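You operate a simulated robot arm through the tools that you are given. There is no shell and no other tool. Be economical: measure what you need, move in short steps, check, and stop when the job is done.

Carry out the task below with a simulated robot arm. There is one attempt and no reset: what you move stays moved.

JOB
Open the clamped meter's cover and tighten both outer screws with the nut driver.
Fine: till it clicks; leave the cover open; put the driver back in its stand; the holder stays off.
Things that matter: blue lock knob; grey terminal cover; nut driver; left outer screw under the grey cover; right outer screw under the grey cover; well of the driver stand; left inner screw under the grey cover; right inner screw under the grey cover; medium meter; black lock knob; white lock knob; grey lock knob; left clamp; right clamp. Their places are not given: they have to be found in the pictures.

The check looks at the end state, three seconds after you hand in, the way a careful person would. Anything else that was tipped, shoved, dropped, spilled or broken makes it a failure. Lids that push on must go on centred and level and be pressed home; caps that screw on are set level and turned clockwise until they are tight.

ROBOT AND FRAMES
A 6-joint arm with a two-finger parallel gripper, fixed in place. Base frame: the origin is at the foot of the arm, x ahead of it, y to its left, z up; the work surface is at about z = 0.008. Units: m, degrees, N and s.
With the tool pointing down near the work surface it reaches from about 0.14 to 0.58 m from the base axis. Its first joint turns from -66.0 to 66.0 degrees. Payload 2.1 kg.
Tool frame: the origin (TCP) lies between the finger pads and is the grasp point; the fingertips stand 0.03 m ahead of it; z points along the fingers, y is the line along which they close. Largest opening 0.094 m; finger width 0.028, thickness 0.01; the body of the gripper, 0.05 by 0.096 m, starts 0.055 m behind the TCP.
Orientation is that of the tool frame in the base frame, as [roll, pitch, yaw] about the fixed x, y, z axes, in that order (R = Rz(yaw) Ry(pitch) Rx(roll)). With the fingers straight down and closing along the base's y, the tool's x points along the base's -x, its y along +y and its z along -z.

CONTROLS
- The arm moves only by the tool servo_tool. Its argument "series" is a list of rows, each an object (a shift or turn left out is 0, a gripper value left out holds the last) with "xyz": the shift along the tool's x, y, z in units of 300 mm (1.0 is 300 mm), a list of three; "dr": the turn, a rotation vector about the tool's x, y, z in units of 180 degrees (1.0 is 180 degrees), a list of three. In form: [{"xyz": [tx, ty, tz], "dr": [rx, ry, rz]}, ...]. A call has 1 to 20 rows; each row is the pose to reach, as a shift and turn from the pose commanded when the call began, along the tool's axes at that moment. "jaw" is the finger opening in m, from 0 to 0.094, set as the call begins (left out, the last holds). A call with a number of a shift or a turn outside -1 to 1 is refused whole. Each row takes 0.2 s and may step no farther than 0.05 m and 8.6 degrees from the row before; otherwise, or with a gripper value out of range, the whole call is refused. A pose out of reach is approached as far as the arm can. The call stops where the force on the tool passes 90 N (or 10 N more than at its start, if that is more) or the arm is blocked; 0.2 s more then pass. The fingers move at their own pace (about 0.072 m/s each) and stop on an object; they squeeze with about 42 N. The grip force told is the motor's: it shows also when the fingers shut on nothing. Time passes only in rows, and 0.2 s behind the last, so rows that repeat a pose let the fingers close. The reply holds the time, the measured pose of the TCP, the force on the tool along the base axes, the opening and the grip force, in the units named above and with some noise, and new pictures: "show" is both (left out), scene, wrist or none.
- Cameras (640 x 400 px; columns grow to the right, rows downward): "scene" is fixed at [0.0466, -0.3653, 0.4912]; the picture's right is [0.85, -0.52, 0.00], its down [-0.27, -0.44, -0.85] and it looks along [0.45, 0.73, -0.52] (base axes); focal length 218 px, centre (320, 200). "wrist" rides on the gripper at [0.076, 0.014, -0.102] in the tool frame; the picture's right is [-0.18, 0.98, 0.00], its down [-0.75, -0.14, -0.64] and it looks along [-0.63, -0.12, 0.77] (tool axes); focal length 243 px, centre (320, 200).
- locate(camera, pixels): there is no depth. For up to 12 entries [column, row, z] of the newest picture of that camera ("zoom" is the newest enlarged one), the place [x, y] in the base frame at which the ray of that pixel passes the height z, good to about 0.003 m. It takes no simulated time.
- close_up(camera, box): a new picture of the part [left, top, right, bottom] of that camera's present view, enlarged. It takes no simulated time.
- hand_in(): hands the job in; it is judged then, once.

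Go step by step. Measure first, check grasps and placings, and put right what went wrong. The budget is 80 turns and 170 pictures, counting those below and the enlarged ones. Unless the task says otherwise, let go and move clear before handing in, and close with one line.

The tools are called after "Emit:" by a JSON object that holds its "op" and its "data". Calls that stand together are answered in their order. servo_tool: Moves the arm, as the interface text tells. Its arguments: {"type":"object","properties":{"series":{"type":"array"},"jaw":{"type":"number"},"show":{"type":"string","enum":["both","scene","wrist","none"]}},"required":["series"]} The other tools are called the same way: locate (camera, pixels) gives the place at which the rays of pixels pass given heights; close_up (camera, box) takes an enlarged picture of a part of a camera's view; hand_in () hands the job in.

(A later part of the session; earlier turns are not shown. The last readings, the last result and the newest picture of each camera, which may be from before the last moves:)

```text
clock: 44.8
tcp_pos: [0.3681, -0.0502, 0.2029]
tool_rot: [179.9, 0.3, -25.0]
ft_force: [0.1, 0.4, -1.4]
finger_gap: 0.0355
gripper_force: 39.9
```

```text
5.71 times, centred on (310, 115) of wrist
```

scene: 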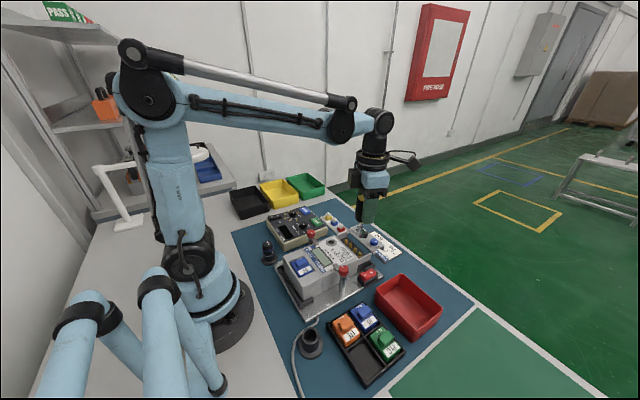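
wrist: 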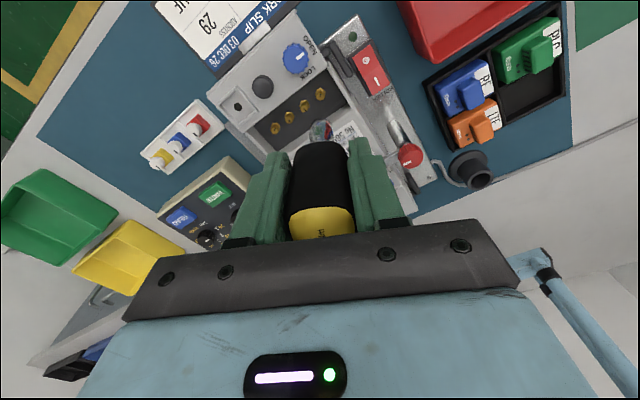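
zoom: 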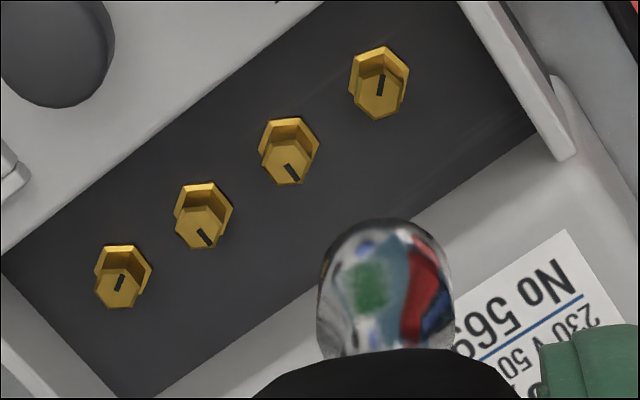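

The screw estimate averages (0.368,-0.051), matching the TCP within a millimetre. I'll lower to just above the screw and recheck.

Emit:
{"op": "servo_tool", "data": {"series": [{"xyz": [0, 0.002, 0.06]}, {"xyz": [0, 0.002, 0.12]}, {"xyz": [0, 0.002, 0.155]}, {"xyz": [0, 0.002, 0.155]}], "show": "wrist"}}

Emit:
{"op": "close_up", "data": {"camera": "wrist", "box": [260, 80, 360, 150]}}

Emit:
{"op": "close_up", "data": {"camera": "scene", "box": [335, 225, 395, 265]}}

```text
clock: 45.8
tcp_pos: [0.3684, -0.0511, 0.1575]
tool_rot: [180.0, 0.3, -25.1]
ft_force: [0.1, 0.1, -2.3]
finger_gap: 0.0354
gripper_force: 40.9
```

wrist: 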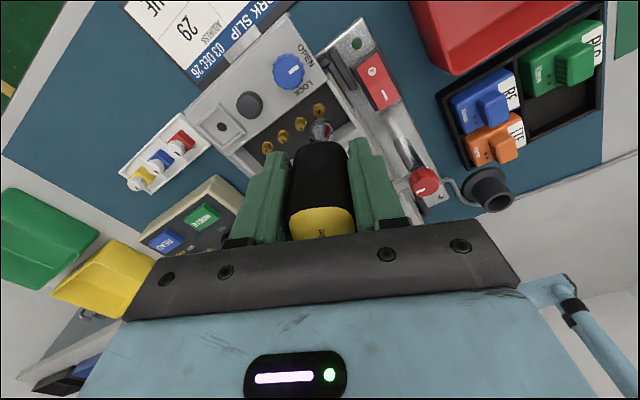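

```text
5.71 times, centred on (310, 115) of wrist
```

zoom: 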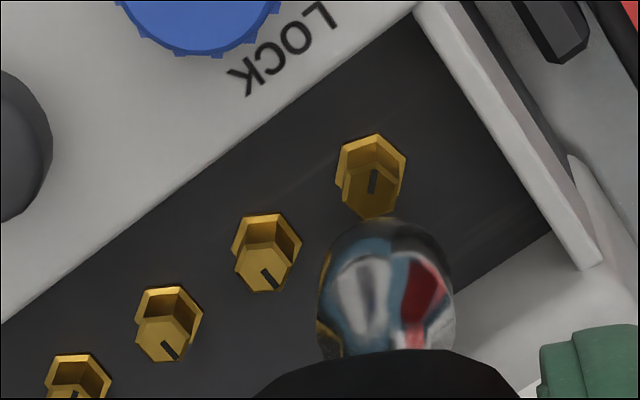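

```text
10.00 times, centred on (365, 245) of scene
```

zoom: 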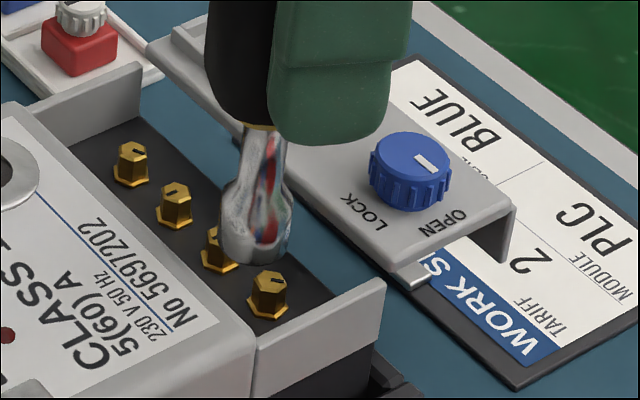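

In the scene zoom the socket's bottom (255,258) would land left of the screw (270,280), and the wrist view gives a small sideways error. Together they call for about +4.8 mm in x; I'll apply that and compare again.

Emit:
{"op": "servo_tool", "data": {"series": [{"xyz": [0.007, -0.004, 0]}, {"xyz": [0.014, -0.0077, 0]}, {"xyz": [0.014, -0.0077, 0]}], "show": "none"}}

Emit:
{"op": "close_up", "data": {"camera": "wrist", "box": [270, 90, 350, 150]}}

Emit:
{"op": "close_up", "data": {"camera": "scene", "box": [340, 230, 380, 260]}}

```text
clock: 46.6
tcp_pos: [0.3713, -0.05, 0.1588]
tool_rot: [180.0, 0.3, -25.0]
ft_force: [0.1, -0.9, -1.2]
finger_gap: 0.0356
gripper_force: 39.8
```

```text
6.67 times, centred on (310, 120) of wrist
```

zoom: 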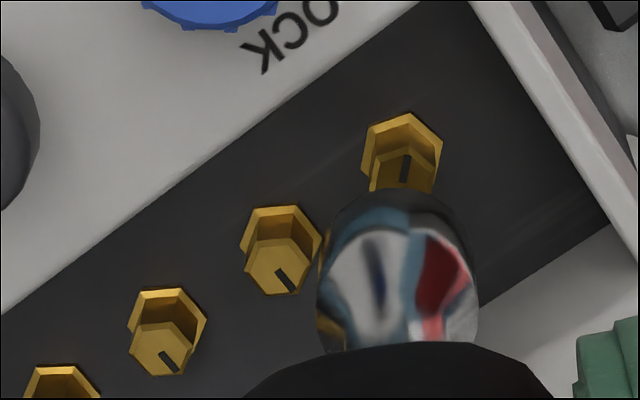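

```text
13.33 times, centred on (360, 245) of scene
```

zoom: 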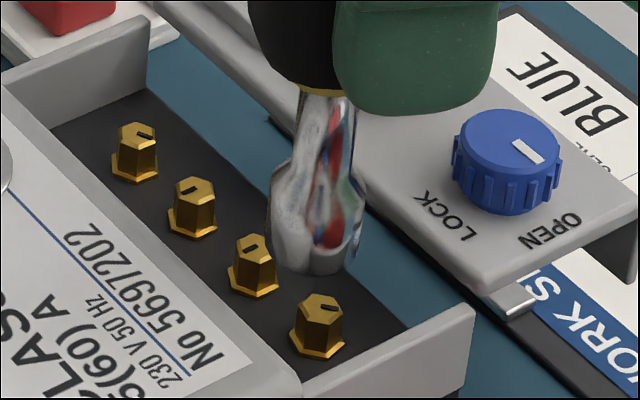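

Much nearer: the remaining error is about (+1.4,−2.0) mm. I'll apply it and lower 6 mm for a last check.

Emit:
{"op": "servo_tool", "data": {"series": [{"xyz": [0.007, 0.004, 0]}, {"xyz": [0.007, 0.004, 0.01]}, {"xyz": [0.007, 0.004, 0.02]}, {"xyz": [0.007, 0.004, 0.02]}], "show": "none"}}

Emit:
{"op": "close_up", "data": {"camera": "wrist", "box": [270, 90, 350, 150]}}

Emit:
{"op": "close_up", "data": {"camera": "scene", "box": [340, 230, 380, 260]}}

```text
clock: 47.6
tcp_pos: [0.3732, -0.0523, 0.1519]
tool_rot: [180.0, 0.3, -25.0]
ft_force: [0.1, -0.9, -1.3]
finger_gap: 0.0357
gripper_force: 39.8
```

```text
6.67 times, centred on (310, 120) of wrist
```

zoom: 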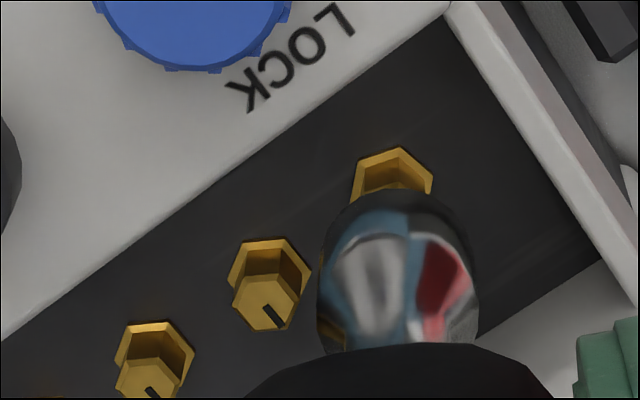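

```text
13.33 times, centred on (360, 245) of scene
```

zoom: 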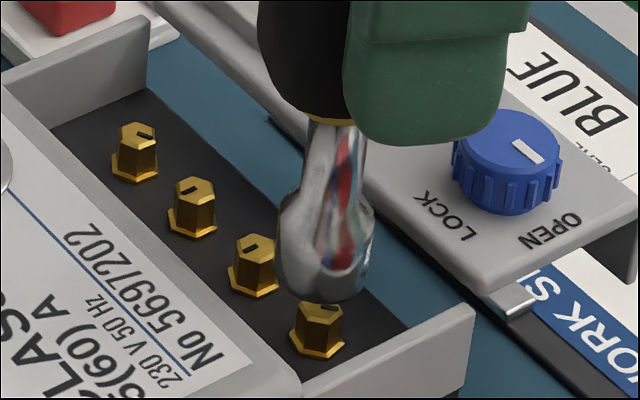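

Aligned within about 1 mm in both views, with the socket about 5 mm above the screw. I'll lower 6 mm and read the force.

Emit:
{"op": "servo_tool", "data": {"series": [{"xyz": [0, -0.001, 0.008]}, {"xyz": [0, -0.001, 0.016]}, {"xyz": [0, -0.001, 0.021]}, {"xyz": [0, -0.001, 0.021]}], "show": "none"}}

Emit:
{"op": "close_up", "data": {"camera": "scene", "box": [340, 230, 380, 260]}}

```text
clock: 48.6
tcp_pos: [0.373, -0.0524, 0.1448]
tool_rot: [179.9, 0.3, -25.0]
ft_force: [-0.2, 0.8, -1.3]
finger_gap: 0.0355
gripper_force: 40.8
```

```text
13.33 times, centred on (360, 245) of scene
```

zoom: 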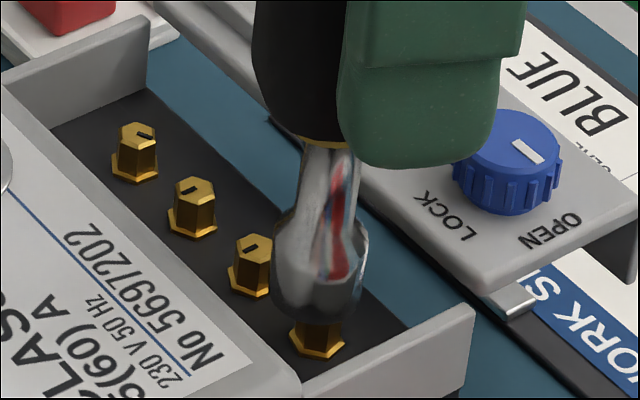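

There is no contact yet and the socket is right over the screw. I'll lower further in small steps.

Emit:
{"op": "servo_tool", "data": {"series": [{"xyz": [0, 0, 0.004]}, {"xyz": [0, 0, 0.008]}, {"xyz": [0, 0, 0.012]}, {"xyz": [0, 0, 0.012]}], "show": "none"}}

Emit:
{"op": "close_up", "data": {"camera": "scene", "box": [340, 230, 380, 260]}}

```text
clock: 49.6
tcp_pos: [0.3725, -0.0512, 0.1416]
tool_rot: [180.0, 0.4, -25.0]
ft_force: [0.0, -0.6, -2.0]
finger_gap: 0.0355
gripper_force: 40.2
```

```text
13.33 times, centred on (360, 245) of scene
```

zoom: 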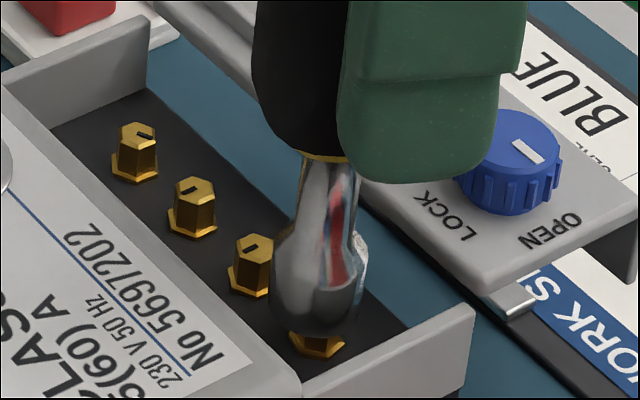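

The socket is already past the hex top with no force, so it is going over the hex. I'll lower until it bottoms.

Emit:
{"op": "servo_tool", "data": {"series": [{"xyz": [0, 0, 0.004]}, {"xyz": [0, 0, 0.008]}, {"xyz": [0, 0, 0.012]}, {"xyz": [0, 0, 0.012]}], "show": "none"}}

Emit:
{"op": "close_up", "data": {"camera": "scene", "box": [340, 230, 380, 260]}}

```text
clock: 50.6
tcp_pos: [0.3741, -0.0514, 0.1377]
tool_rot: [179.8, 0.3, -25.0]
ft_force: [1.9, -0.1, -1.5]
finger_gap: 0.0358
gripper_force: 39.9
```

```text
13.33 times, centred on (360, 245) of scene
```

zoom: 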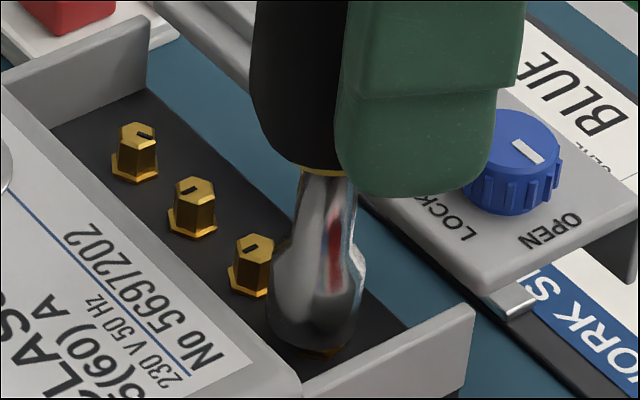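

Emit:
{"op": "servo_tool", "data": {"series": [{"xyz": [0, 0, 0.004]}, {"xyz": [0, 0, 0.009]}, {"xyz": [0, 0, 0.009]}], "show": "none"}}

Emit:
{"op": "close_up", "data": {"camera": "scene", "box": [340, 230, 380, 260]}}

```text
clock: 51.4
tcp_pos: [0.3726, -0.0517, 0.1358]
tool_rot: [179.8, 0.4, -25.0]
ft_force: [1.5, -1.5, -1.5]
finger_gap: 0.0357
gripper_force: 40.4
```

```text
13.33 times, centred on (360, 245) of scene
```

zoom: 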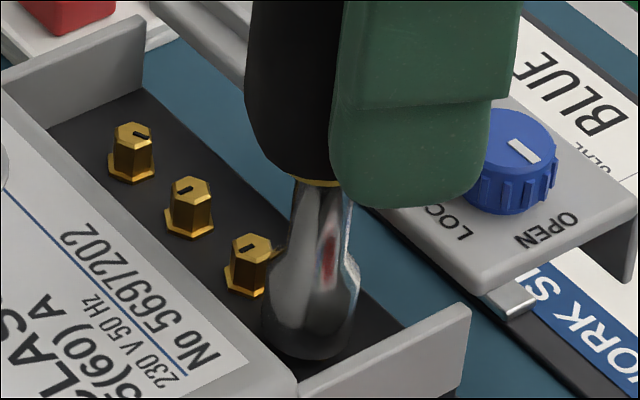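

The socket covers the hex with almost no force. The TCP is about 4 mm off the screw, so the driver sits off-centre in the grip and turning about the TCP would swing the tip. I'll lift clear, turn 160°, and compare the tip's place to calibrate.

Emit:
{"op": "servo_tool", "data": {"series": [{"xyz": [0, 0, -0.072]}, {"xyz": [0, 0, -0.072], "dr": [0, 0, 0.0468]}, {"xyz": [0, 0, -0.072], "dr": [0, 0, 0.0936]}, {"xyz": [0, 0, -0.072], "dr": [0, 0, 0.1404]}, {"xyz": [0, 0, -0.072], "dr": [0, 0, 0.1872]}, {"xyz": [0, 0, -0.072], "dr": [0, 0, 0.234]}, {"xyz": [0, 0, -0.072], "dr": [0, 0, 0.2808]}, {"xyz": [0, 0, -0.072], "dr": [0, 0, 0.3276]}, {"xyz": [0, 0, -0.072], "dr": [0, 0, 0.3744]}, {"xyz": [0, 0, -0.072], "dr": [0, 0, 0.4212]}, {"xyz": [0, 0, -0.072], "dr": [0, 0, 0.468]}, {"xyz": [0, 0, -0.072], "dr": [0, 0, 0.5148]}, {"xyz": [0, 0, -0.072], "dr": [0, 0, 0.5616]}, {"xyz": [0, 0, -0.072], "dr": [0, 0, 0.6084]}, {"xyz": [0, 0, -0.072], "dr": [0, 0, 0.6552]}, {"xyz": [0, 0, -0.072], "dr": [0, 0, 0.702]}, {"xyz": [0, 0, -0.072], "dr": [0, 0, 0.7488]}, {"xyz": [0, 0, -0.072], "dr": [0, 0, 0.7956]}, {"xyz": [0, 0, -0.072], "dr": [0, 0, 0.8424]}, {"xyz": [0, 0, -0.072], "dr": [0, 0, 0.889]}], "show": "none"}}

Emit:
{"op": "close_up", "data": {"camera": "scene", "box": [340, 230, 380, 260]}}

```text
clock: 55.6
tcp_pos: [0.3729, -0.0526, 0.1566]
tool_rot: [-180.0, -0.3, 174.9]
ft_force: [-4.4, 1.6, -1.6]
finger_gap: 0.0354
gripper_force: 40.8
```

```text
13.33 times, centred on (360, 245) of scene
```

zoom: 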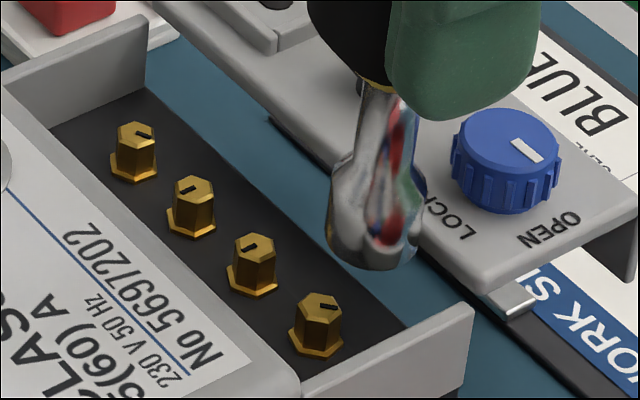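

Turning moved the tip by about (11,−1.5) mm, so the tip offset in the tool frame is about (−5,+1) mm, which agrees with the screw position. I'll wind back to yaw 335 above the screw.

Emit:
{"op": "servo_tool", "data": {"series": [{"xyz": [0, 0.003, 0], "dr": [0, 0, -0.0468]}, {"xyz": [0, 0.003, 0], "dr": [0, 0, -0.0936]}, {"xyz": [0, 0.003, 0], "dr": [0, 0, -0.1404]}, {"xyz": [0, 0.003, 0], "dr": [0, 0, -0.1872]}, {"xyz": [0, 0.003, 0], "dr": [0, 0, -0.234]}, {"xyz": [0, 0.003, 0], "dr": [0, 0, -0.2808]}, {"xyz": [0, 0.003, 0], "dr": [0, 0, -0.3276]}, {"xyz": [0, 0.003, 0], "dr": [0, 0, -0.3744]}, {"xyz": [0, 0.003, 0], "dr": [0, 0, -0.4212]}, {"xyz": [0, 0.003, 0], "dr": [0, 0, -0.468]}, {"xyz": [0, 0.003, 0], "dr": [0, 0, -0.5148]}, {"xyz": [0, 0.003, 0], "dr": [0, 0, -0.5616]}, {"xyz": [0, 0.003, 0], "dr": [0, 0, -0.6084]}, {"xyz": [0, 0.003, 0], "dr": [0, 0, -0.6552]}, {"xyz": [0, 0.003, 0], "dr": [0, 0, -0.702]}, {"xyz": [0, 0.003, 0], "dr": [0, 0, -0.7488]}, {"xyz": [0, 0.003, 0], "dr": [0, 0, -0.7956]}, {"xyz": [0, 0.003, 0], "dr": [0, 0, -0.8424]}, {"xyz": [0, 0.003, 0], "dr": [0, 0, -0.889]}, {"xyz": [0, 0.003, 0], "dr": [0, 0, -0.889]}], "show": "none"}}

Emit:
{"op": "close_up", "data": {"camera": "scene", "box": [340, 230, 380, 260]}}

```text
clock: 59.8
tcp_pos: [0.3731, -0.0517, 0.1574]
tool_rot: [179.9, 0.3, -24.8]
ft_force: [-0.7, 0.3, -0.8]
finger_gap: 0.0354
gripper_force: 39.6
```

```text
13.33 times, centred on (360, 245) of scene
```

zoom: 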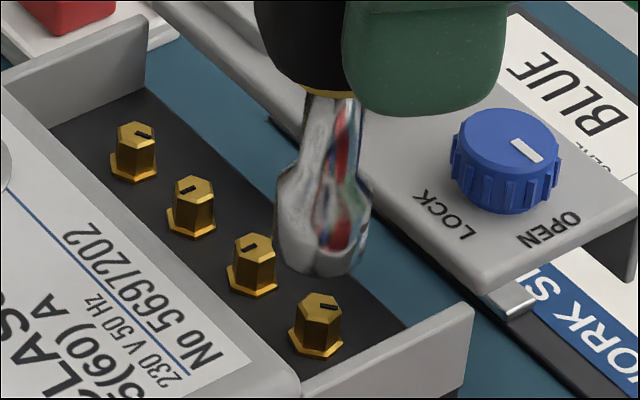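

The tip projects about 1 mm left of the screw, which matches the slight meter shift seen before. I'll correct by 1 mm and engage again.

Emit:
{"op": "servo_tool", "data": {"series": [{"xyz": [0.0033, 0, 0.02]}, {"xyz": [0.0033, 0, 0.04]}, {"xyz": [0.0033, 0, 0.052]}, {"xyz": [0.0033, 0, 0.062]}, {"xyz": [0.0033, 0, 0.072]}, {"xyz": [0.0033, 0, 0.077]}, {"xyz": [0.0033, 0, 0.077]}], "show": "none"}}

Emit:
{"op": "close_up", "data": {"camera": "scene", "box": [340, 230, 380, 260]}}

```text
clock: 61.4
tcp_pos: [0.3743, -0.0513, 0.1338]
tool_rot: [179.9, 0.2, -25.0]
ft_force: [0.5, 0.0, -1.7]
finger_gap: 0.0356
gripper_force: 40.0
```

```text
13.33 times, centred on (360, 245) of scene
```

zoom: 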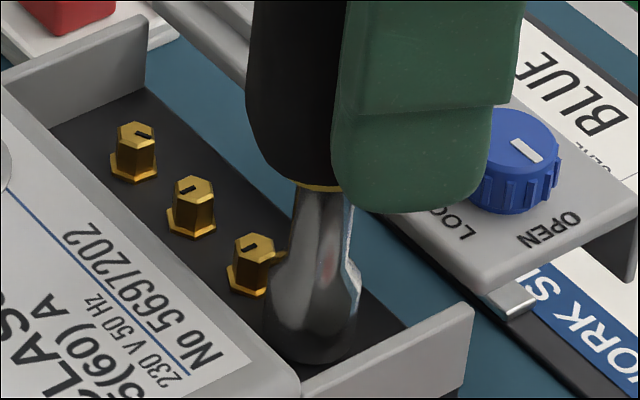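

Engaged with no sideways force and the meter unmoved. I'll turn clockwise about the tip axis, 59° first, and check.

Emit:
{"op": "servo_tool", "data": {"series": [{"xyz": [0.0003, 0.0025, 0.003], "dr": [0, 0, 0.0467]}, {"xyz": [0.0003, 0.005, 0.003], "dr": [0, 0, 0.0933]}, {"xyz": [-0.0002, 0.0074, 0.003], "dr": [0, 0, 0.14]}, {"xyz": [-0.0009, 0.0098, 0.003], "dr": [0, 0, 0.1867]}, {"xyz": [-0.0021, 0.012, 0.003], "dr": [0, 0, 0.2333]}, {"xyz": [-0.0035, 0.0141, 0.003], "dr": [0, 0, 0.28]}, {"xyz": [-0.0052, 0.0159, 0.003], "dr": [0, 0, 0.3267]}, {"xyz": [-0.0052, 0.0159, 0.003], "dr": [0, 0, 0.3267]}], "show": "none"}}

Emit:
{"op": "close_up", "data": {"camera": "scene", "box": [335, 220, 395, 265]}}

```text
clock: 63.2
tcp_pos: [0.3693, -0.0548, 0.1323]
tool_rot: [179.7, 0.1, -84.0]
ft_force: [0.2, 0.1, -2.0]
finger_gap: 0.0353
gripper_force: 40.5
```

```text
8.89 times, centred on (365, 242) of scene
```

zoom: 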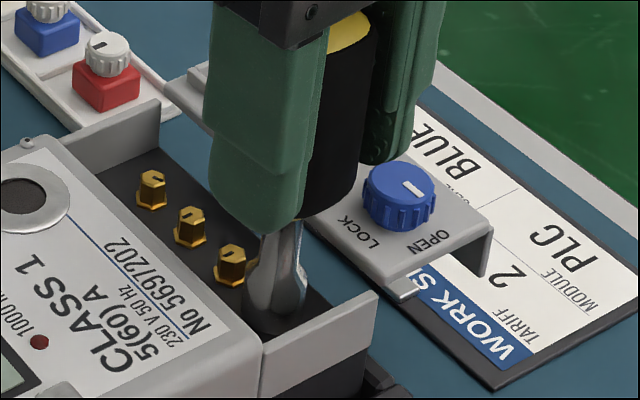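

The forces stay low. I'll continue clockwise another 100°.

Emit:
{"op": "servo_tool", "data": {"series": [{"xyz": [0.0003, 0.0025, 0], "dr": [0, 0, 0.0467]}, {"xyz": [0.0003, 0.005, 0], "dr": [0, 0, 0.0933]}, {"xyz": [-0.0002, 0.0074, 0], "dr": [0, 0, 0.14]}, {"xyz": [-0.0009, 0.0098, 0], "dr": [0, 0, 0.1867]}, {"xyz": [-0.0021, 0.012, 0], "dr": [0, 0, 0.2333]}, {"xyz": [-0.0035, 0.0141, 0], "dr": [0, 0, 0.28]}, {"xyz": [-0.0052, 0.0159, 0], "dr": [0, 0, 0.3267]}, {"xyz": [-0.0071, 0.0174, 0], "dr": [0, 0, 0.3733]}, {"xyz": [-0.0093, 0.0186, 0], "dr": [0, 0, 0.42]}, {"xyz": [-0.0116, 0.0196, 0], "dr": [0, 0, 0.4667]}, {"xyz": [-0.014, 0.0201, 0], "dr": [0, 0, 0.5133]}, {"xyz": [-0.0165, 0.0203, 0], "dr": [0, 0, 0.56]}, {"xyz": [-0.0165, 0.0203, 0], "dr": [0, 0, 0.56]}], "show": "wrist"}}

Emit:
{"op": "close_up", "data": {"camera": "scene", "box": [335, 220, 395, 265]}}

```text
clock: 66.0
tcp_pos: [0.3647, -0.052, 0.133]
tool_rot: [-180.0, -0.3, 175.3]
ft_force: [-1.1, 1.2, -0.3]
finger_gap: 0.0359
gripper_force: 40.6
```

wrist: 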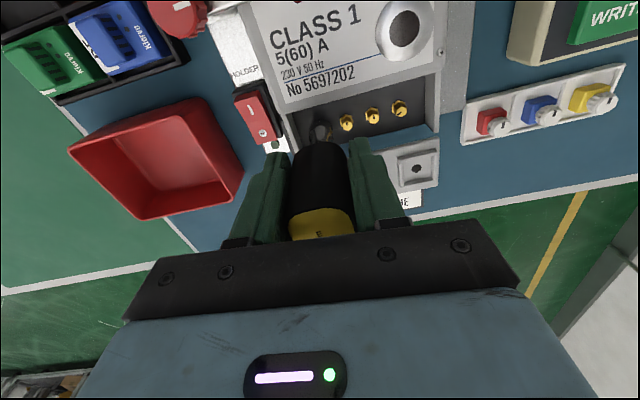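

```text
8.89 times, centred on (365, 242) of scene
```

zoom: 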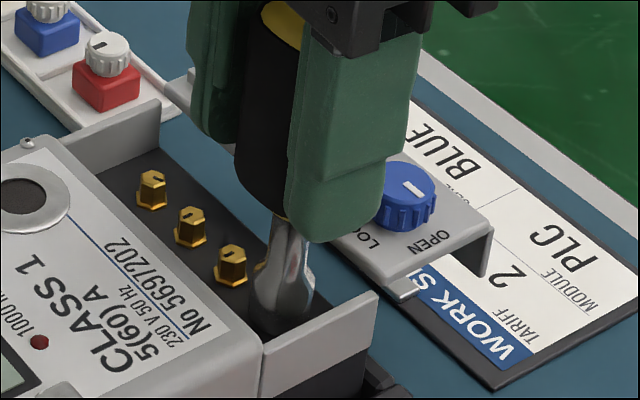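

Still smooth. I'll continue clockwise another 100°, watching for resistance.

Emit:
{"op": "servo_tool", "data": {"series": [{"xyz": [0.0003, 0.0025, 0], "dr": [0, 0, 0.0467]}, {"xyz": [0.0003, 0.005, 0], "dr": [0, 0, 0.0933]}, {"xyz": [-0.0002, 0.0074, 0], "dr": [0, 0, 0.14]}, {"xyz": [-0.0009, 0.0098, 0], "dr": [0, 0, 0.1867]}, {"xyz": [-0.0021, 0.012, 0], "dr": [0, 0, 0.2333]}, {"xyz": [-0.0035, 0.0141, 0], "dr": [0, 0, 0.28]}, {"xyz": [-0.0052, 0.0159, 0], "dr": [0, 0, 0.3267]}, {"xyz": [-0.0071, 0.0174, 0], "dr": [0, 0, 0.3733]}, {"xyz": [-0.0093, 0.0186, 0], "dr": [0, 0, 0.42]}, {"xyz": [-0.0116, 0.0196, 0], "dr": [0, 0, 0.4667]}, {"xyz": [-0.014, 0.0201, 0], "dr": [0, 0, 0.5133]}, {"xyz": [-0.0165, 0.0203, 0], "dr": [0, 0, 0.56]}, {"xyz": [-0.0165, 0.0203, 0], "dr": [0, 0, 0.56]}], "show": "both"}}

Emit:
{"op": "close_up", "data": {"camera": "scene", "box": [335, 220, 395, 265]}}

```text
clock: 68.8
tcp_pos: [0.3698, -0.0445, 0.1333]
tool_rot: [-179.6, 0.1, 74.6]
ft_force: [0.0, 1.6, -1.6]
finger_gap: 0.0362
gripper_force: 39.8
```

scene: 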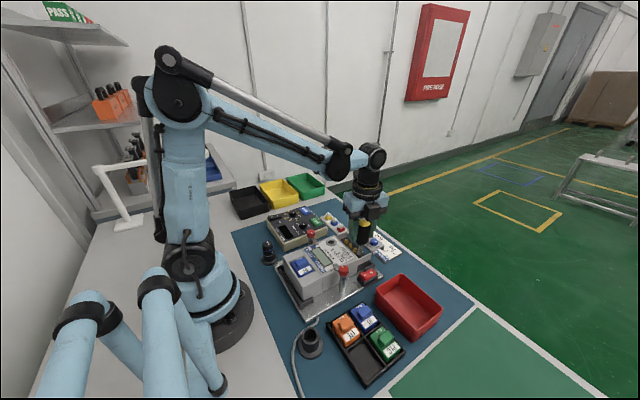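
wrist: 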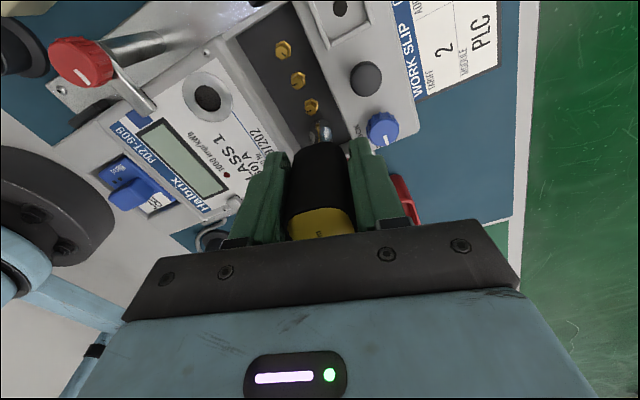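

```text
8.89 times, centred on (365, 242) of scene
```

zoom: 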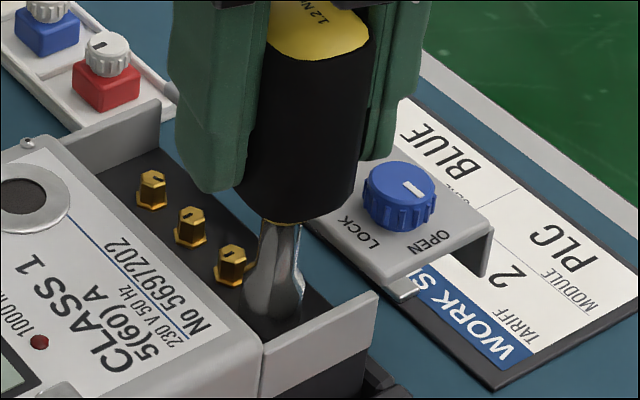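

260° so far and the opening has grown slightly (35.3→36.2 mm), which may mean torque building. I'll go 50° further and then lift to look at the screw.

Emit:
{"op": "servo_tool", "data": {"series": [{"xyz": [0.0003, 0.0025, 0], "dr": [0, 0, 0.0467]}, {"xyz": [0.0003, 0.005, 0], "dr": [0, 0, 0.0933]}, {"xyz": [-0.0002, 0.0074, 0], "dr": [0, 0, 0.14]}, {"xyz": [-0.0009, 0.0098, 0], "dr": [0, 0, 0.1867]}, {"xyz": [-0.0021, 0.012, 0], "dr": [0, 0, 0.2333]}, {"xyz": [-0.0035, 0.0141, 0], "dr": [0, 0, 0.28]}, {"xyz": [-0.0035, 0.0141, 0], "dr": [0, 0, 0.28]}], "show": "none"}}

Emit:
{"op": "close_up", "data": {"camera": "wrist", "box": [250, 100, 390, 240]}}

Emit:
{"op": "servo_tool", "data": {"series": [{"xyz": [0, 0, -0.03]}, {"xyz": [0, 0, -0.075]}, {"xyz": [0, 0, -0.1]}, {"xyz": [0, 0, -0.1]}], "show": "none"}}

Emit:
{"op": "close_up", "data": {"camera": "scene", "box": [340, 230, 380, 260]}}

```text
clock: 70.4
tcp_pos: [0.3723, -0.047, 0.1331]
tool_rot: [-179.8, 0.2, 24.1]
ft_force: [0.4, -0.3, -1.5]
finger_gap: 0.0362
gripper_force: 40.3
```

```text
2.86 times, centred on (320, 170) of wrist
```

zoom: 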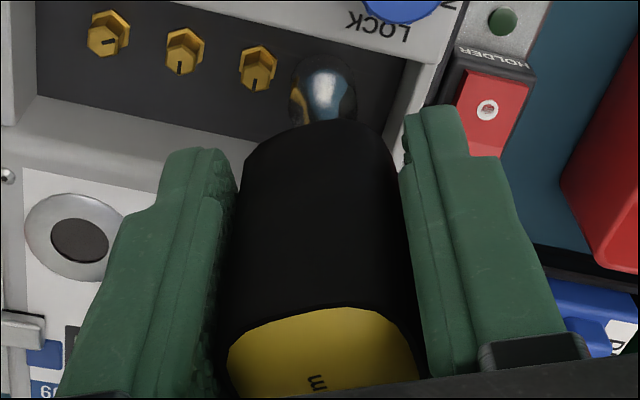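

```text
clock: 71.4
tcp_pos: [0.3717, -0.0481, 0.1614]
tool_rot: [-179.9, 0.1, 24.1]
ft_force: [-0.3, 0.4, -1.5]
finger_gap: 0.0363
gripper_force: 39.9
```

```text
13.33 times, centred on (360, 245) of scene
```

zoom: 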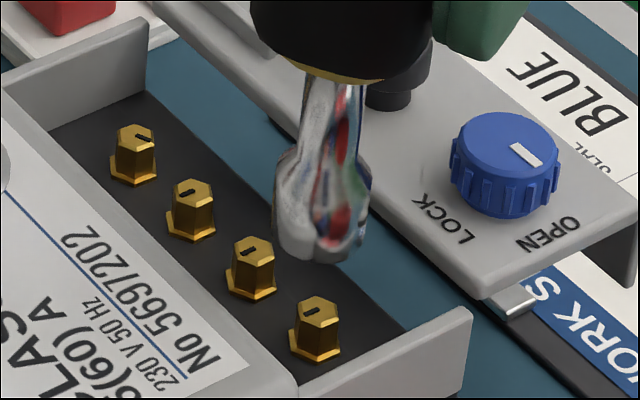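

The left screw's slot at (310,310) now points the same way as the inner screws, after 310° of driving: it turned until seated and the driver then slipped. Now I'll raise, move over the right outer screw and unwind the wrist.

Emit:
{"op": "servo_tool", "data": {"series": [{"xyz": [0, 0, -0.045], "dr": [0, 0, -0.0463]}, {"xyz": [0.02, -0.04, -0.045], "dr": [0, 0, -0.0926]}, {"xyz": [0.04, -0.08, -0.045], "dr": [0, 0, -0.1389]}, {"xyz": [0.06, -0.12, -0.045], "dr": [0, 0, -0.1852]}, {"xyz": [0.0787, -0.169, -0.045], "dr": [0, 0, -0.2315]}, {"xyz": [0.0787, -0.169, -0.045], "dr": [0, 0, -0.2778]}, {"xyz": [0.0787, -0.169, -0.045], "dr": [0, 0, -0.3241]}, {"xyz": [0.0787, -0.169, -0.045], "dr": [0, 0, -0.3704]}, {"xyz": [0.0787, -0.169, -0.045], "dr": [0, 0, -0.4167]}, {"xyz": [0.0787, -0.169, -0.045], "dr": [0, 0, -0.463]}, {"xyz": [0.0787, -0.169, -0.045], "dr": [0, 0, -0.5093]}, {"xyz": [0.0787, -0.169, -0.045], "dr": [0, 0, -0.5556]}, {"xyz": [0.0787, -0.169, -0.045], "dr": [0, 0, -0.6019]}, {"xyz": [0.0787, -0.169, -0.045], "dr": [0, 0, -0.6482]}, {"xyz": [0.0787, -0.169, -0.045], "dr": [0, 0, -0.6945]}, {"xyz": [0.0787, -0.169, -0.045], "dr": [0, 0, -0.7408]}, {"xyz": [0.0787, -0.169, -0.045], "dr": [0, 0, -0.7871]}, {"xyz": [0.0787, -0.169, -0.045], "dr": [0, 0, -0.8333]}, {"xyz": [0.0787, -0.169, -0.045], "dr": [0, 0, -0.8333]}], "show": "none"}}

Emit:
{"op": "servo_tool", "data": {"series": [{"dr": [0, 0, -0.0463]}, {"dr": [0, 0, -0.0926]}, {"dr": [0, 0, -0.1389]}, {"dr": [0, 0, -0.1852]}, {"dr": [0, 0, -0.2315]}, {"dr": [0, 0, -0.2778]}, {"dr": [0, 0, -0.3241]}, {"dr": [0, 0, -0.3704]}, {"dr": [0, 0, -0.4167]}, {"dr": [0, 0, -0.463]}, {"dr": [0, 0, -0.5093]}, {"dr": [0, 0, -0.5556]}, {"dr": [0, 0, -0.6019]}, {"dr": [0, 0, -0.6482]}, {"dr": [0, 0, -0.6945]}, {"dr": [0, 0, -0.7408]}, {"dr": [0, 0, -0.7871]}, {"dr": [0, 0, -0.8333]}, {"dr": [0, 0, -0.8333]}], "show": "wrist"}}

Emit:
{"op": "close_up", "data": {"camera": "scene", "box": [325, 220, 375, 260]}}

Emit:
{"op": "close_up", "data": {"camera": "wrist", "box": [270, 80, 370, 150]}}

```text
clock: 75.4
tcp_pos: [0.3729, 0.0096, 0.177]
tool_rot: [-180.0, -0.3, 174.3]
ft_force: [-0.3, 0.7, -2.0]
finger_gap: 0.0357
gripper_force: 40.2
```

```text
clock: 79.4
tcp_pos: [0.3743, 0.0097, 0.1753]
tool_rot: [179.8, 0.2, -35.6]
ft_force: [0.0, 1.1, -1.2]
finger_gap: 0.0356
gripper_force: 39.7
```

wrist: 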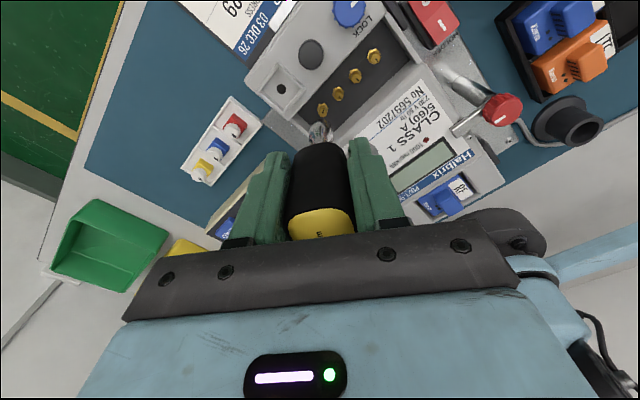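

```text
10.00 times, centred on (350, 240) of scene
```

zoom: 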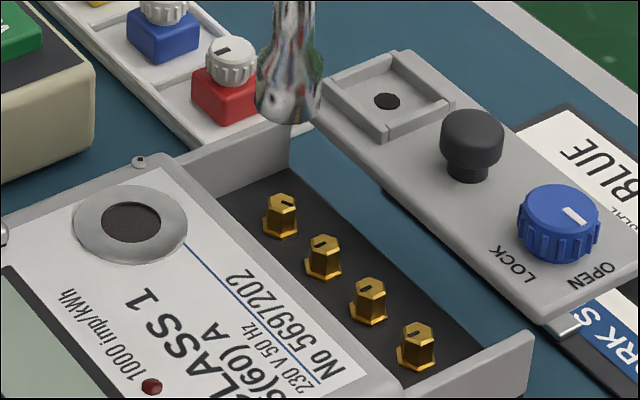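

```text
5.71 times, centred on (320, 115) of wrist
```

zoom: 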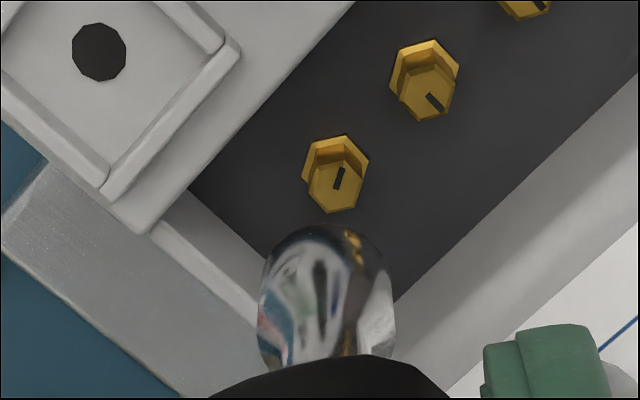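

The tip is about 2 mm off the right outer screw, and the measured TCP agrees with that. I'll correct, descend to just above it and recheck.

Emit:
{"op": "servo_tool", "data": {"series": [{"xyz": [-0.002, 0.0076, 0.02]}, {"xyz": [-0.002, 0.0076, 0.04]}, {"xyz": [-0.002, 0.0076, 0.065]}, {"xyz": [-0.002, 0.0076, 0.065]}], "show": "none"}}

Emit:
{"op": "close_up", "data": {"camera": "scene", "box": [330, 225, 370, 255]}}

Emit:
{"op": "close_up", "data": {"camera": "wrist", "box": [270, 80, 370, 150]}}

```text
clock: 80.4
tcp_pos: [0.3715, 0.0074, 0.1558]
tool_rot: [179.7, 0.2, -36.0]
ft_force: [0.0, 0.7, -0.7]
finger_gap: 0.0355
gripper_force: 40.5
```

```text
13.33 times, centred on (350, 240) of scene
```

zoom: 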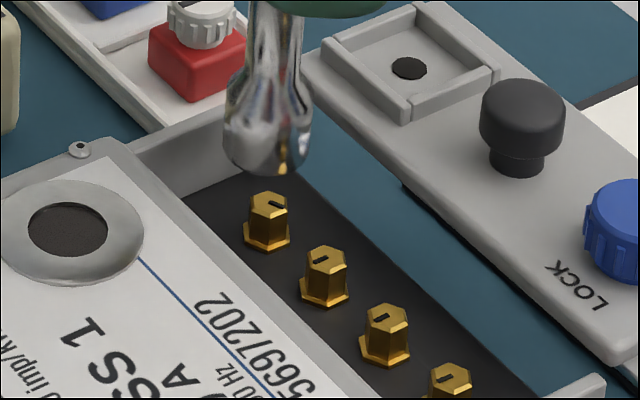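

```text
5.71 times, centred on (320, 115) of wrist
```

zoom: 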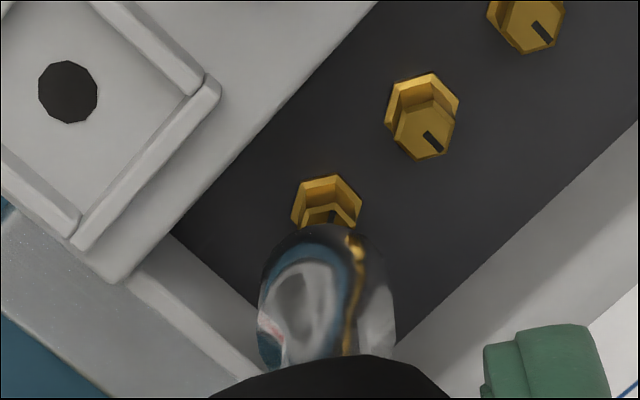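

The remaining error is about 1 mm, the same as for the first screw. I'll apply it and lower onto the hex.

Emit:
{"op": "servo_tool", "data": {"series": [{"xyz": [0.0034, 0.0007, 0.012]}, {"xyz": [0.0034, 0.0007, 0.025]}, {"xyz": [0.0034, 0.0007, 0.038]}, {"xyz": [0.0034, 0.0007, 0.05]}, {"xyz": [0.0034, 0.0007, 0.062]}, {"xyz": [0.0034, 0.0007, 0.074]}, {"xyz": [0.0034, 0.0007, 0.074]}], "show": "none"}}

Emit:
{"op": "close_up", "data": {"camera": "scene", "box": [330, 225, 370, 255]}}

```text
clock: 82.0
tcp_pos: [0.3728, 0.0077, 0.1353]
tool_rot: [179.7, 0.2, -35.8]
ft_force: [-0.9, 0.1, -1.9]
finger_gap: 0.0356
gripper_force: 40.5
```

```text
13.33 times, centred on (350, 240) of scene
```

zoom: 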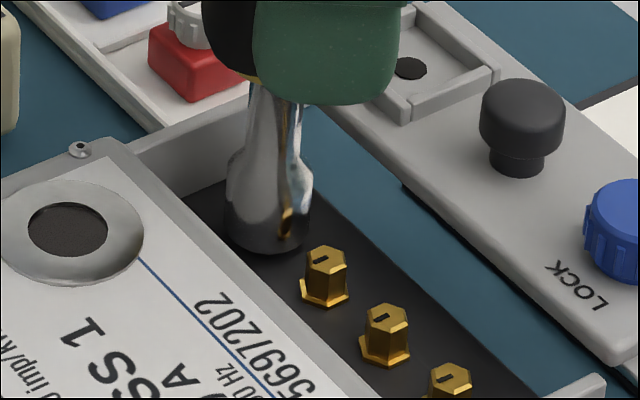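

Engaged, with the meter unmoved and no force. I'll turn clockwise about 160° around the tip axis.

Emit:
{"op": "servo_tool", "data": {"series": [{"xyz": [0.0003, 0.0025, 0.004], "dr": [0, 0, 0.0467]}, {"xyz": [0.0003, 0.005, 0.006], "dr": [0, 0, 0.0933]}, {"xyz": [-0.0002, 0.0074, 0.006], "dr": [0, 0, 0.14]}, {"xyz": [-0.0009, 0.0098, 0.006], "dr": [0, 0, 0.1867]}, {"xyz": [-0.0021, 0.012, 0.006], "dr": [0, 0, 0.2333]}, {"xyz": [-0.0035, 0.0141, 0.006], "dr": [0, 0, 0.28]}, {"xyz": [-0.0052, 0.0159, 0.006], "dr": [0, 0, 0.3267]}, {"xyz": [-0.0071, 0.0174, 0.006], "dr": [0, 0, 0.3733]}, {"xyz": [-0.0093, 0.0186, 0.006], "dr": [0, 0, 0.42]}, {"xyz": [-0.0116, 0.0196, 0.006], "dr": [0, 0, 0.4667]}, {"xyz": [-0.014, 0.0201, 0.006], "dr": [0, 0, 0.5133]}, {"xyz": [-0.0165, 0.0203, 0.006], "dr": [0, 0, 0.56]}, {"xyz": [-0.019, 0.0202, 0.006], "dr": [0, 0, 0.6067]}, {"xyz": [-0.0214, 0.0196, 0.006], "dr": [0, 0, 0.6533]}, {"xyz": [-0.0238, 0.0188, 0.006], "dr": [0, 0, 0.7]}, {"xyz": [-0.026, 0.0176, 0.006], "dr": [0, 0, 0.7467]}, {"xyz": [-0.0279, 0.0161, 0.006], "dr": [0, 0, 0.7933]}, {"xyz": [-0.0297, 0.0143, 0.006], "dr": [0, 0, 0.84]}, {"xyz": [-0.0311, 0.0123, 0.006], "dr": [0, 0, 0.8867]}, {"xyz": [-0.0311, 0.0123, 0.006], "dr": [0, 0, 0.8867]}], "show": "none"}}

Emit:
{"op": "close_up", "data": {"camera": "scene", "box": [330, 225, 370, 255]}}

```text
clock: 86.2
tcp_pos: [0.3633, 0.0095, 0.1336]
tool_rot: [-179.9, -0.2, 164.5]
ft_force: [0.6, 1.2, -1.6]
finger_gap: 0.0358
gripper_force: 40.3
```

```text
13.33 times, centred on (350, 240) of scene
```

zoom: 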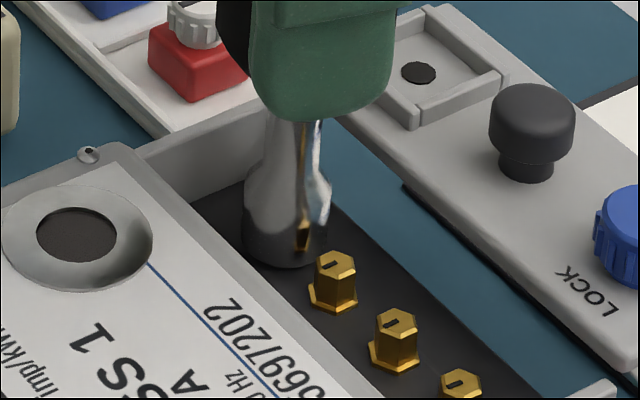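

The meter has been nudged about 2–3 mm (the nub moved from (80,150) to (88,155)), so my tip offset was slightly wrong. I'll move the tip back to restore it and use the refined offset (−5.8, 0) mm from here on.

Emit:
{"op": "servo_tool", "data": {"series": [{"xyz": [0.002, 0.004, 0]}, {"xyz": [0.004, 0.008, 0]}, {"xyz": [0.004, 0.008, 0]}], "show": "none"}}

Emit:
{"op": "close_up", "data": {"camera": "scene", "box": [330, 225, 370, 255]}}

```text
clock: 87.0
tcp_pos: [0.3624, 0.012, 0.1336]
tool_rot: [-179.9, -0.3, 164.6]
ft_force: [0.2, -0.4, -2.2]
finger_gap: 0.0359
gripper_force: 39.5
```

```text
13.33 times, centred on (350, 240) of scene
```

zoom: 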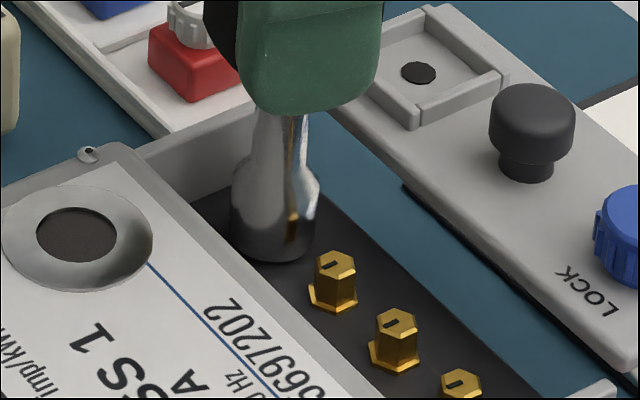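

The tip is centred on the screw again at (273,235), with slack between socket and hex, but the meter stayed where it was. I'll finish the turn with the better offset and then deal with the meter.

Emit:
{"op": "servo_tool", "data": {"series": [{"xyz": [-0.0002, 0.0028, 0], "dr": [0, 0, 0.0467]}, {"xyz": [-0.0008, 0.0056, 0], "dr": [0, 0, 0.0933]}, {"xyz": [-0.0018, 0.0082, 0], "dr": [0, 0, 0.14]}, {"xyz": [-0.0032, 0.0107, 0], "dr": [0, 0, 0.1867]}, {"xyz": [-0.005, 0.0129, 0], "dr": [0, 0, 0.2333]}, {"xyz": [-0.007, 0.0149, 0], "dr": [0, 0, 0.28]}, {"xyz": [-0.0093, 0.0165, 0], "dr": [0, 0, 0.3267]}, {"xyz": [-0.0118, 0.0178, 0], "dr": [0, 0, 0.3733]}, {"xyz": [-0.0145, 0.0187, 0], "dr": [0, 0, 0.42]}, {"xyz": [-0.0173, 0.0192, 0], "dr": [0, 0, 0.4667]}, {"xyz": [-0.0201, 0.0193, 0], "dr": [0, 0, 0.5133]}, {"xyz": [-0.023, 0.019, 0], "dr": [0, 0, 0.56]}, {"xyz": [-0.023, 0.019, 0], "dr": [0, 0, 0.56]}], "show": "scene"}}

Emit:
{"op": "close_up", "data": {"camera": "scene", "box": [330, 225, 370, 255]}}

Emit:
{"op": "close_up", "data": {"camera": "scene", "box": [230, 190, 410, 302]}}

```text
clock: 89.8
tcp_pos: [0.3707, 0.015, 0.1329]
tool_rot: [-179.7, 0.3, 63.7]
ft_force: [-0.3, -0.3, -0.7]
finger_gap: 0.0366
gripper_force: 40.1
```

scene: 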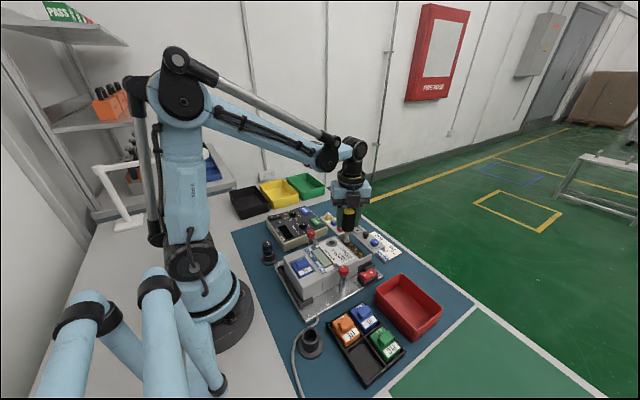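

```text
13.33 times, centred on (350, 240) of scene
```

zoom: 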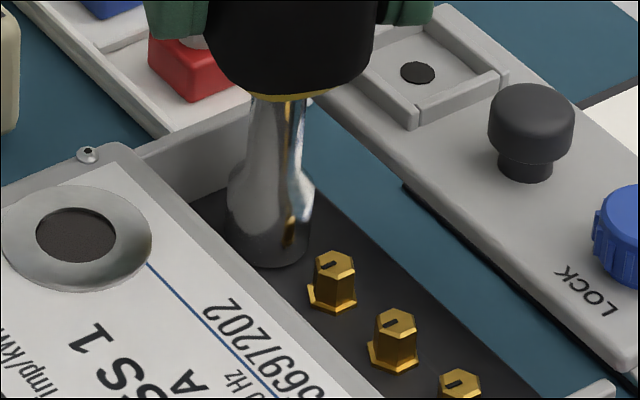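

```text
3.56 times, centred on (320, 246) of scene
```

zoom: 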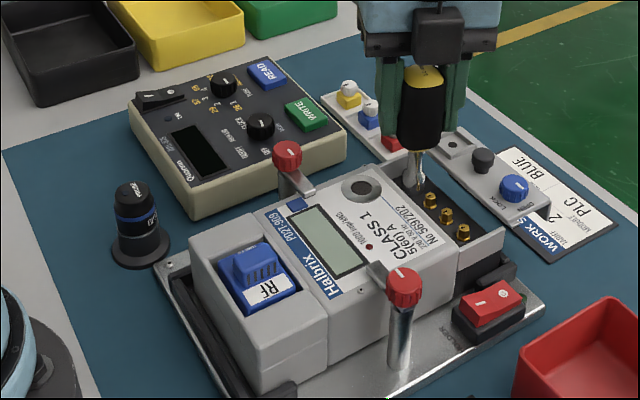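

The screw has been driven 260° and the opening rose to 36.6 mm as with the first screw. The torque turned the meter's end about 2.7 mm toward −y, so I'll use the engaged socket to nudge it back +y.

Emit:
{"op": "servo_tool", "data": {"series": [{"xyz": [0.0045, -0.0022, 0]}, {"xyz": [0.009, -0.0044, 0]}, {"xyz": [0.0135, -0.0066, 0]}, {"xyz": [0.0135, -0.0066, 0]}], "show": "none"}}

Emit:
{"op": "close_up", "data": {"camera": "scene", "box": [330, 225, 370, 255]}}

```text
clock: 90.8
tcp_pos: [0.3706, 0.0207, 0.1342]
tool_rot: [-179.7, 0.2, 63.6]
ft_force: [-2.1, -2.5, -1.8]
finger_gap: 0.036
gripper_force: 39.7
```

```text
13.33 times, centred on (350, 240) of scene
```

zoom: 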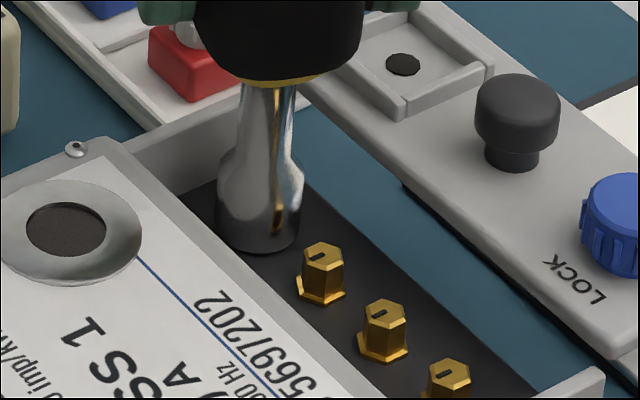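

The meter is back almost exactly (nub at (75,150), original (80,150)). I'll centre the socket in its slack, lift off and inspect.

Emit:
{"op": "servo_tool", "data": {"series": [{"xyz": [-0.005, 0.0025, 0]}, {"xyz": [-0.005, 0.0025, -0.03]}, {"xyz": [-0.005, 0.0025, -0.08]}, {"xyz": [-0.005, 0.0025, -0.2]}, {"xyz": [-0.005, 0.0025, -0.3]}, {"xyz": [-0.005, 0.0025, -0.3]}], "show": "wrist"}}

Emit:
{"op": "close_up", "data": {"camera": "scene", "box": [330, 225, 370, 255]}}

Emit:
{"op": "close_up", "data": {"camera": "scene", "box": [230, 190, 410, 302]}}

```text
clock: 92.2
tcp_pos: [0.3718, 0.017, 0.2246]
tool_rot: [-179.7, 0.2, 63.7]
ft_force: [0.2, -0.3, -1.6]
finger_gap: 0.0361
gripper_force: 39.9
```

wrist: 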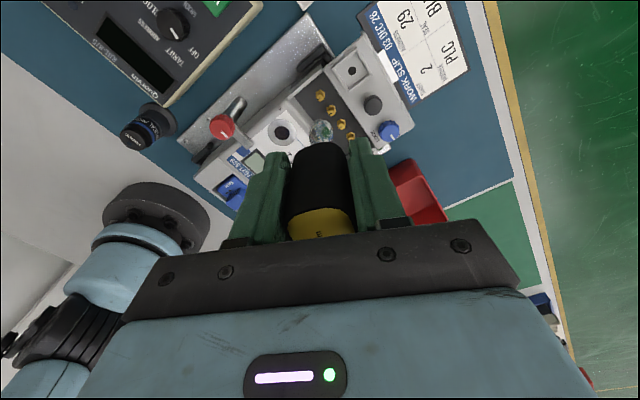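

```text
13.33 times, centred on (350, 240) of scene
```

zoom: 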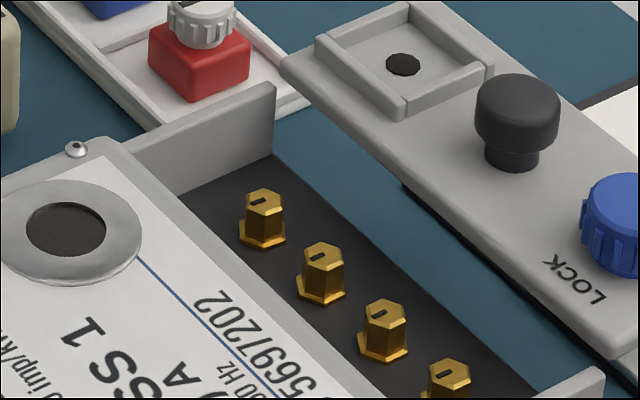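

```text
3.56 times, centred on (320, 246) of scene
```

zoom: 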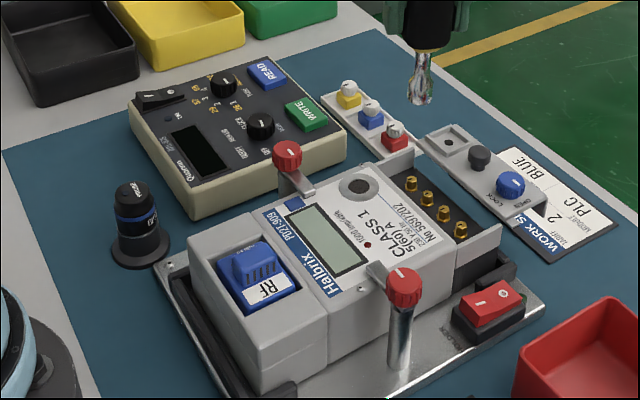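

All four slots now point the same way, the cover is open and the meter is back in place. Now I'll carry the driver back toward the stand, first winding the wrist toward the original grip yaw.

Emit:
{"op": "servo_tool", "data": {"series": [{"xyz": [0, 0, -0.06], "dr": [0, 0, -0.044]}, {"xyz": [0, 0, -0.12], "dr": [0, 0, -0.088]}, {"xyz": [0, 0, -0.12], "dr": [0, 0, -0.132]}, {"xyz": [0, 0, -0.12], "dr": [0, 0, -0.176]}, {"xyz": [0, 0, -0.12], "dr": [0, 0, -0.22]}, {"xyz": [0, 0, -0.12], "dr": [0, 0, -0.264]}, {"xyz": [0, 0, -0.12], "dr": [0, 0, -0.308]}, {"xyz": [0, 0, -0.12], "dr": [0, 0, -0.352]}, {"xyz": [0, 0, -0.12], "dr": [0, 0, -0.396]}, {"xyz": [0, 0, -0.12], "dr": [0, 0, -0.44]}, {"xyz": [0, 0, -0.12], "dr": [0, 0, -0.484]}, {"xyz": [0, 0, -0.12], "dr": [0, 0, -0.528]}, {"xyz": [0, 0, -0.12], "dr": [0, 0, -0.5722]}, {"xyz": [0, 0, -0.12], "dr": [0, 0, -0.5722]}], "show": "none"}}

```text
clock: 95.2
tcp_pos: [0.3717, 0.0184, 0.2605]
tool_rot: [-179.9, -0.2, 166.8]
ft_force: [-0.2, 0.6, -2.1]
finger_gap: 0.036
gripper_force: 39.7
```

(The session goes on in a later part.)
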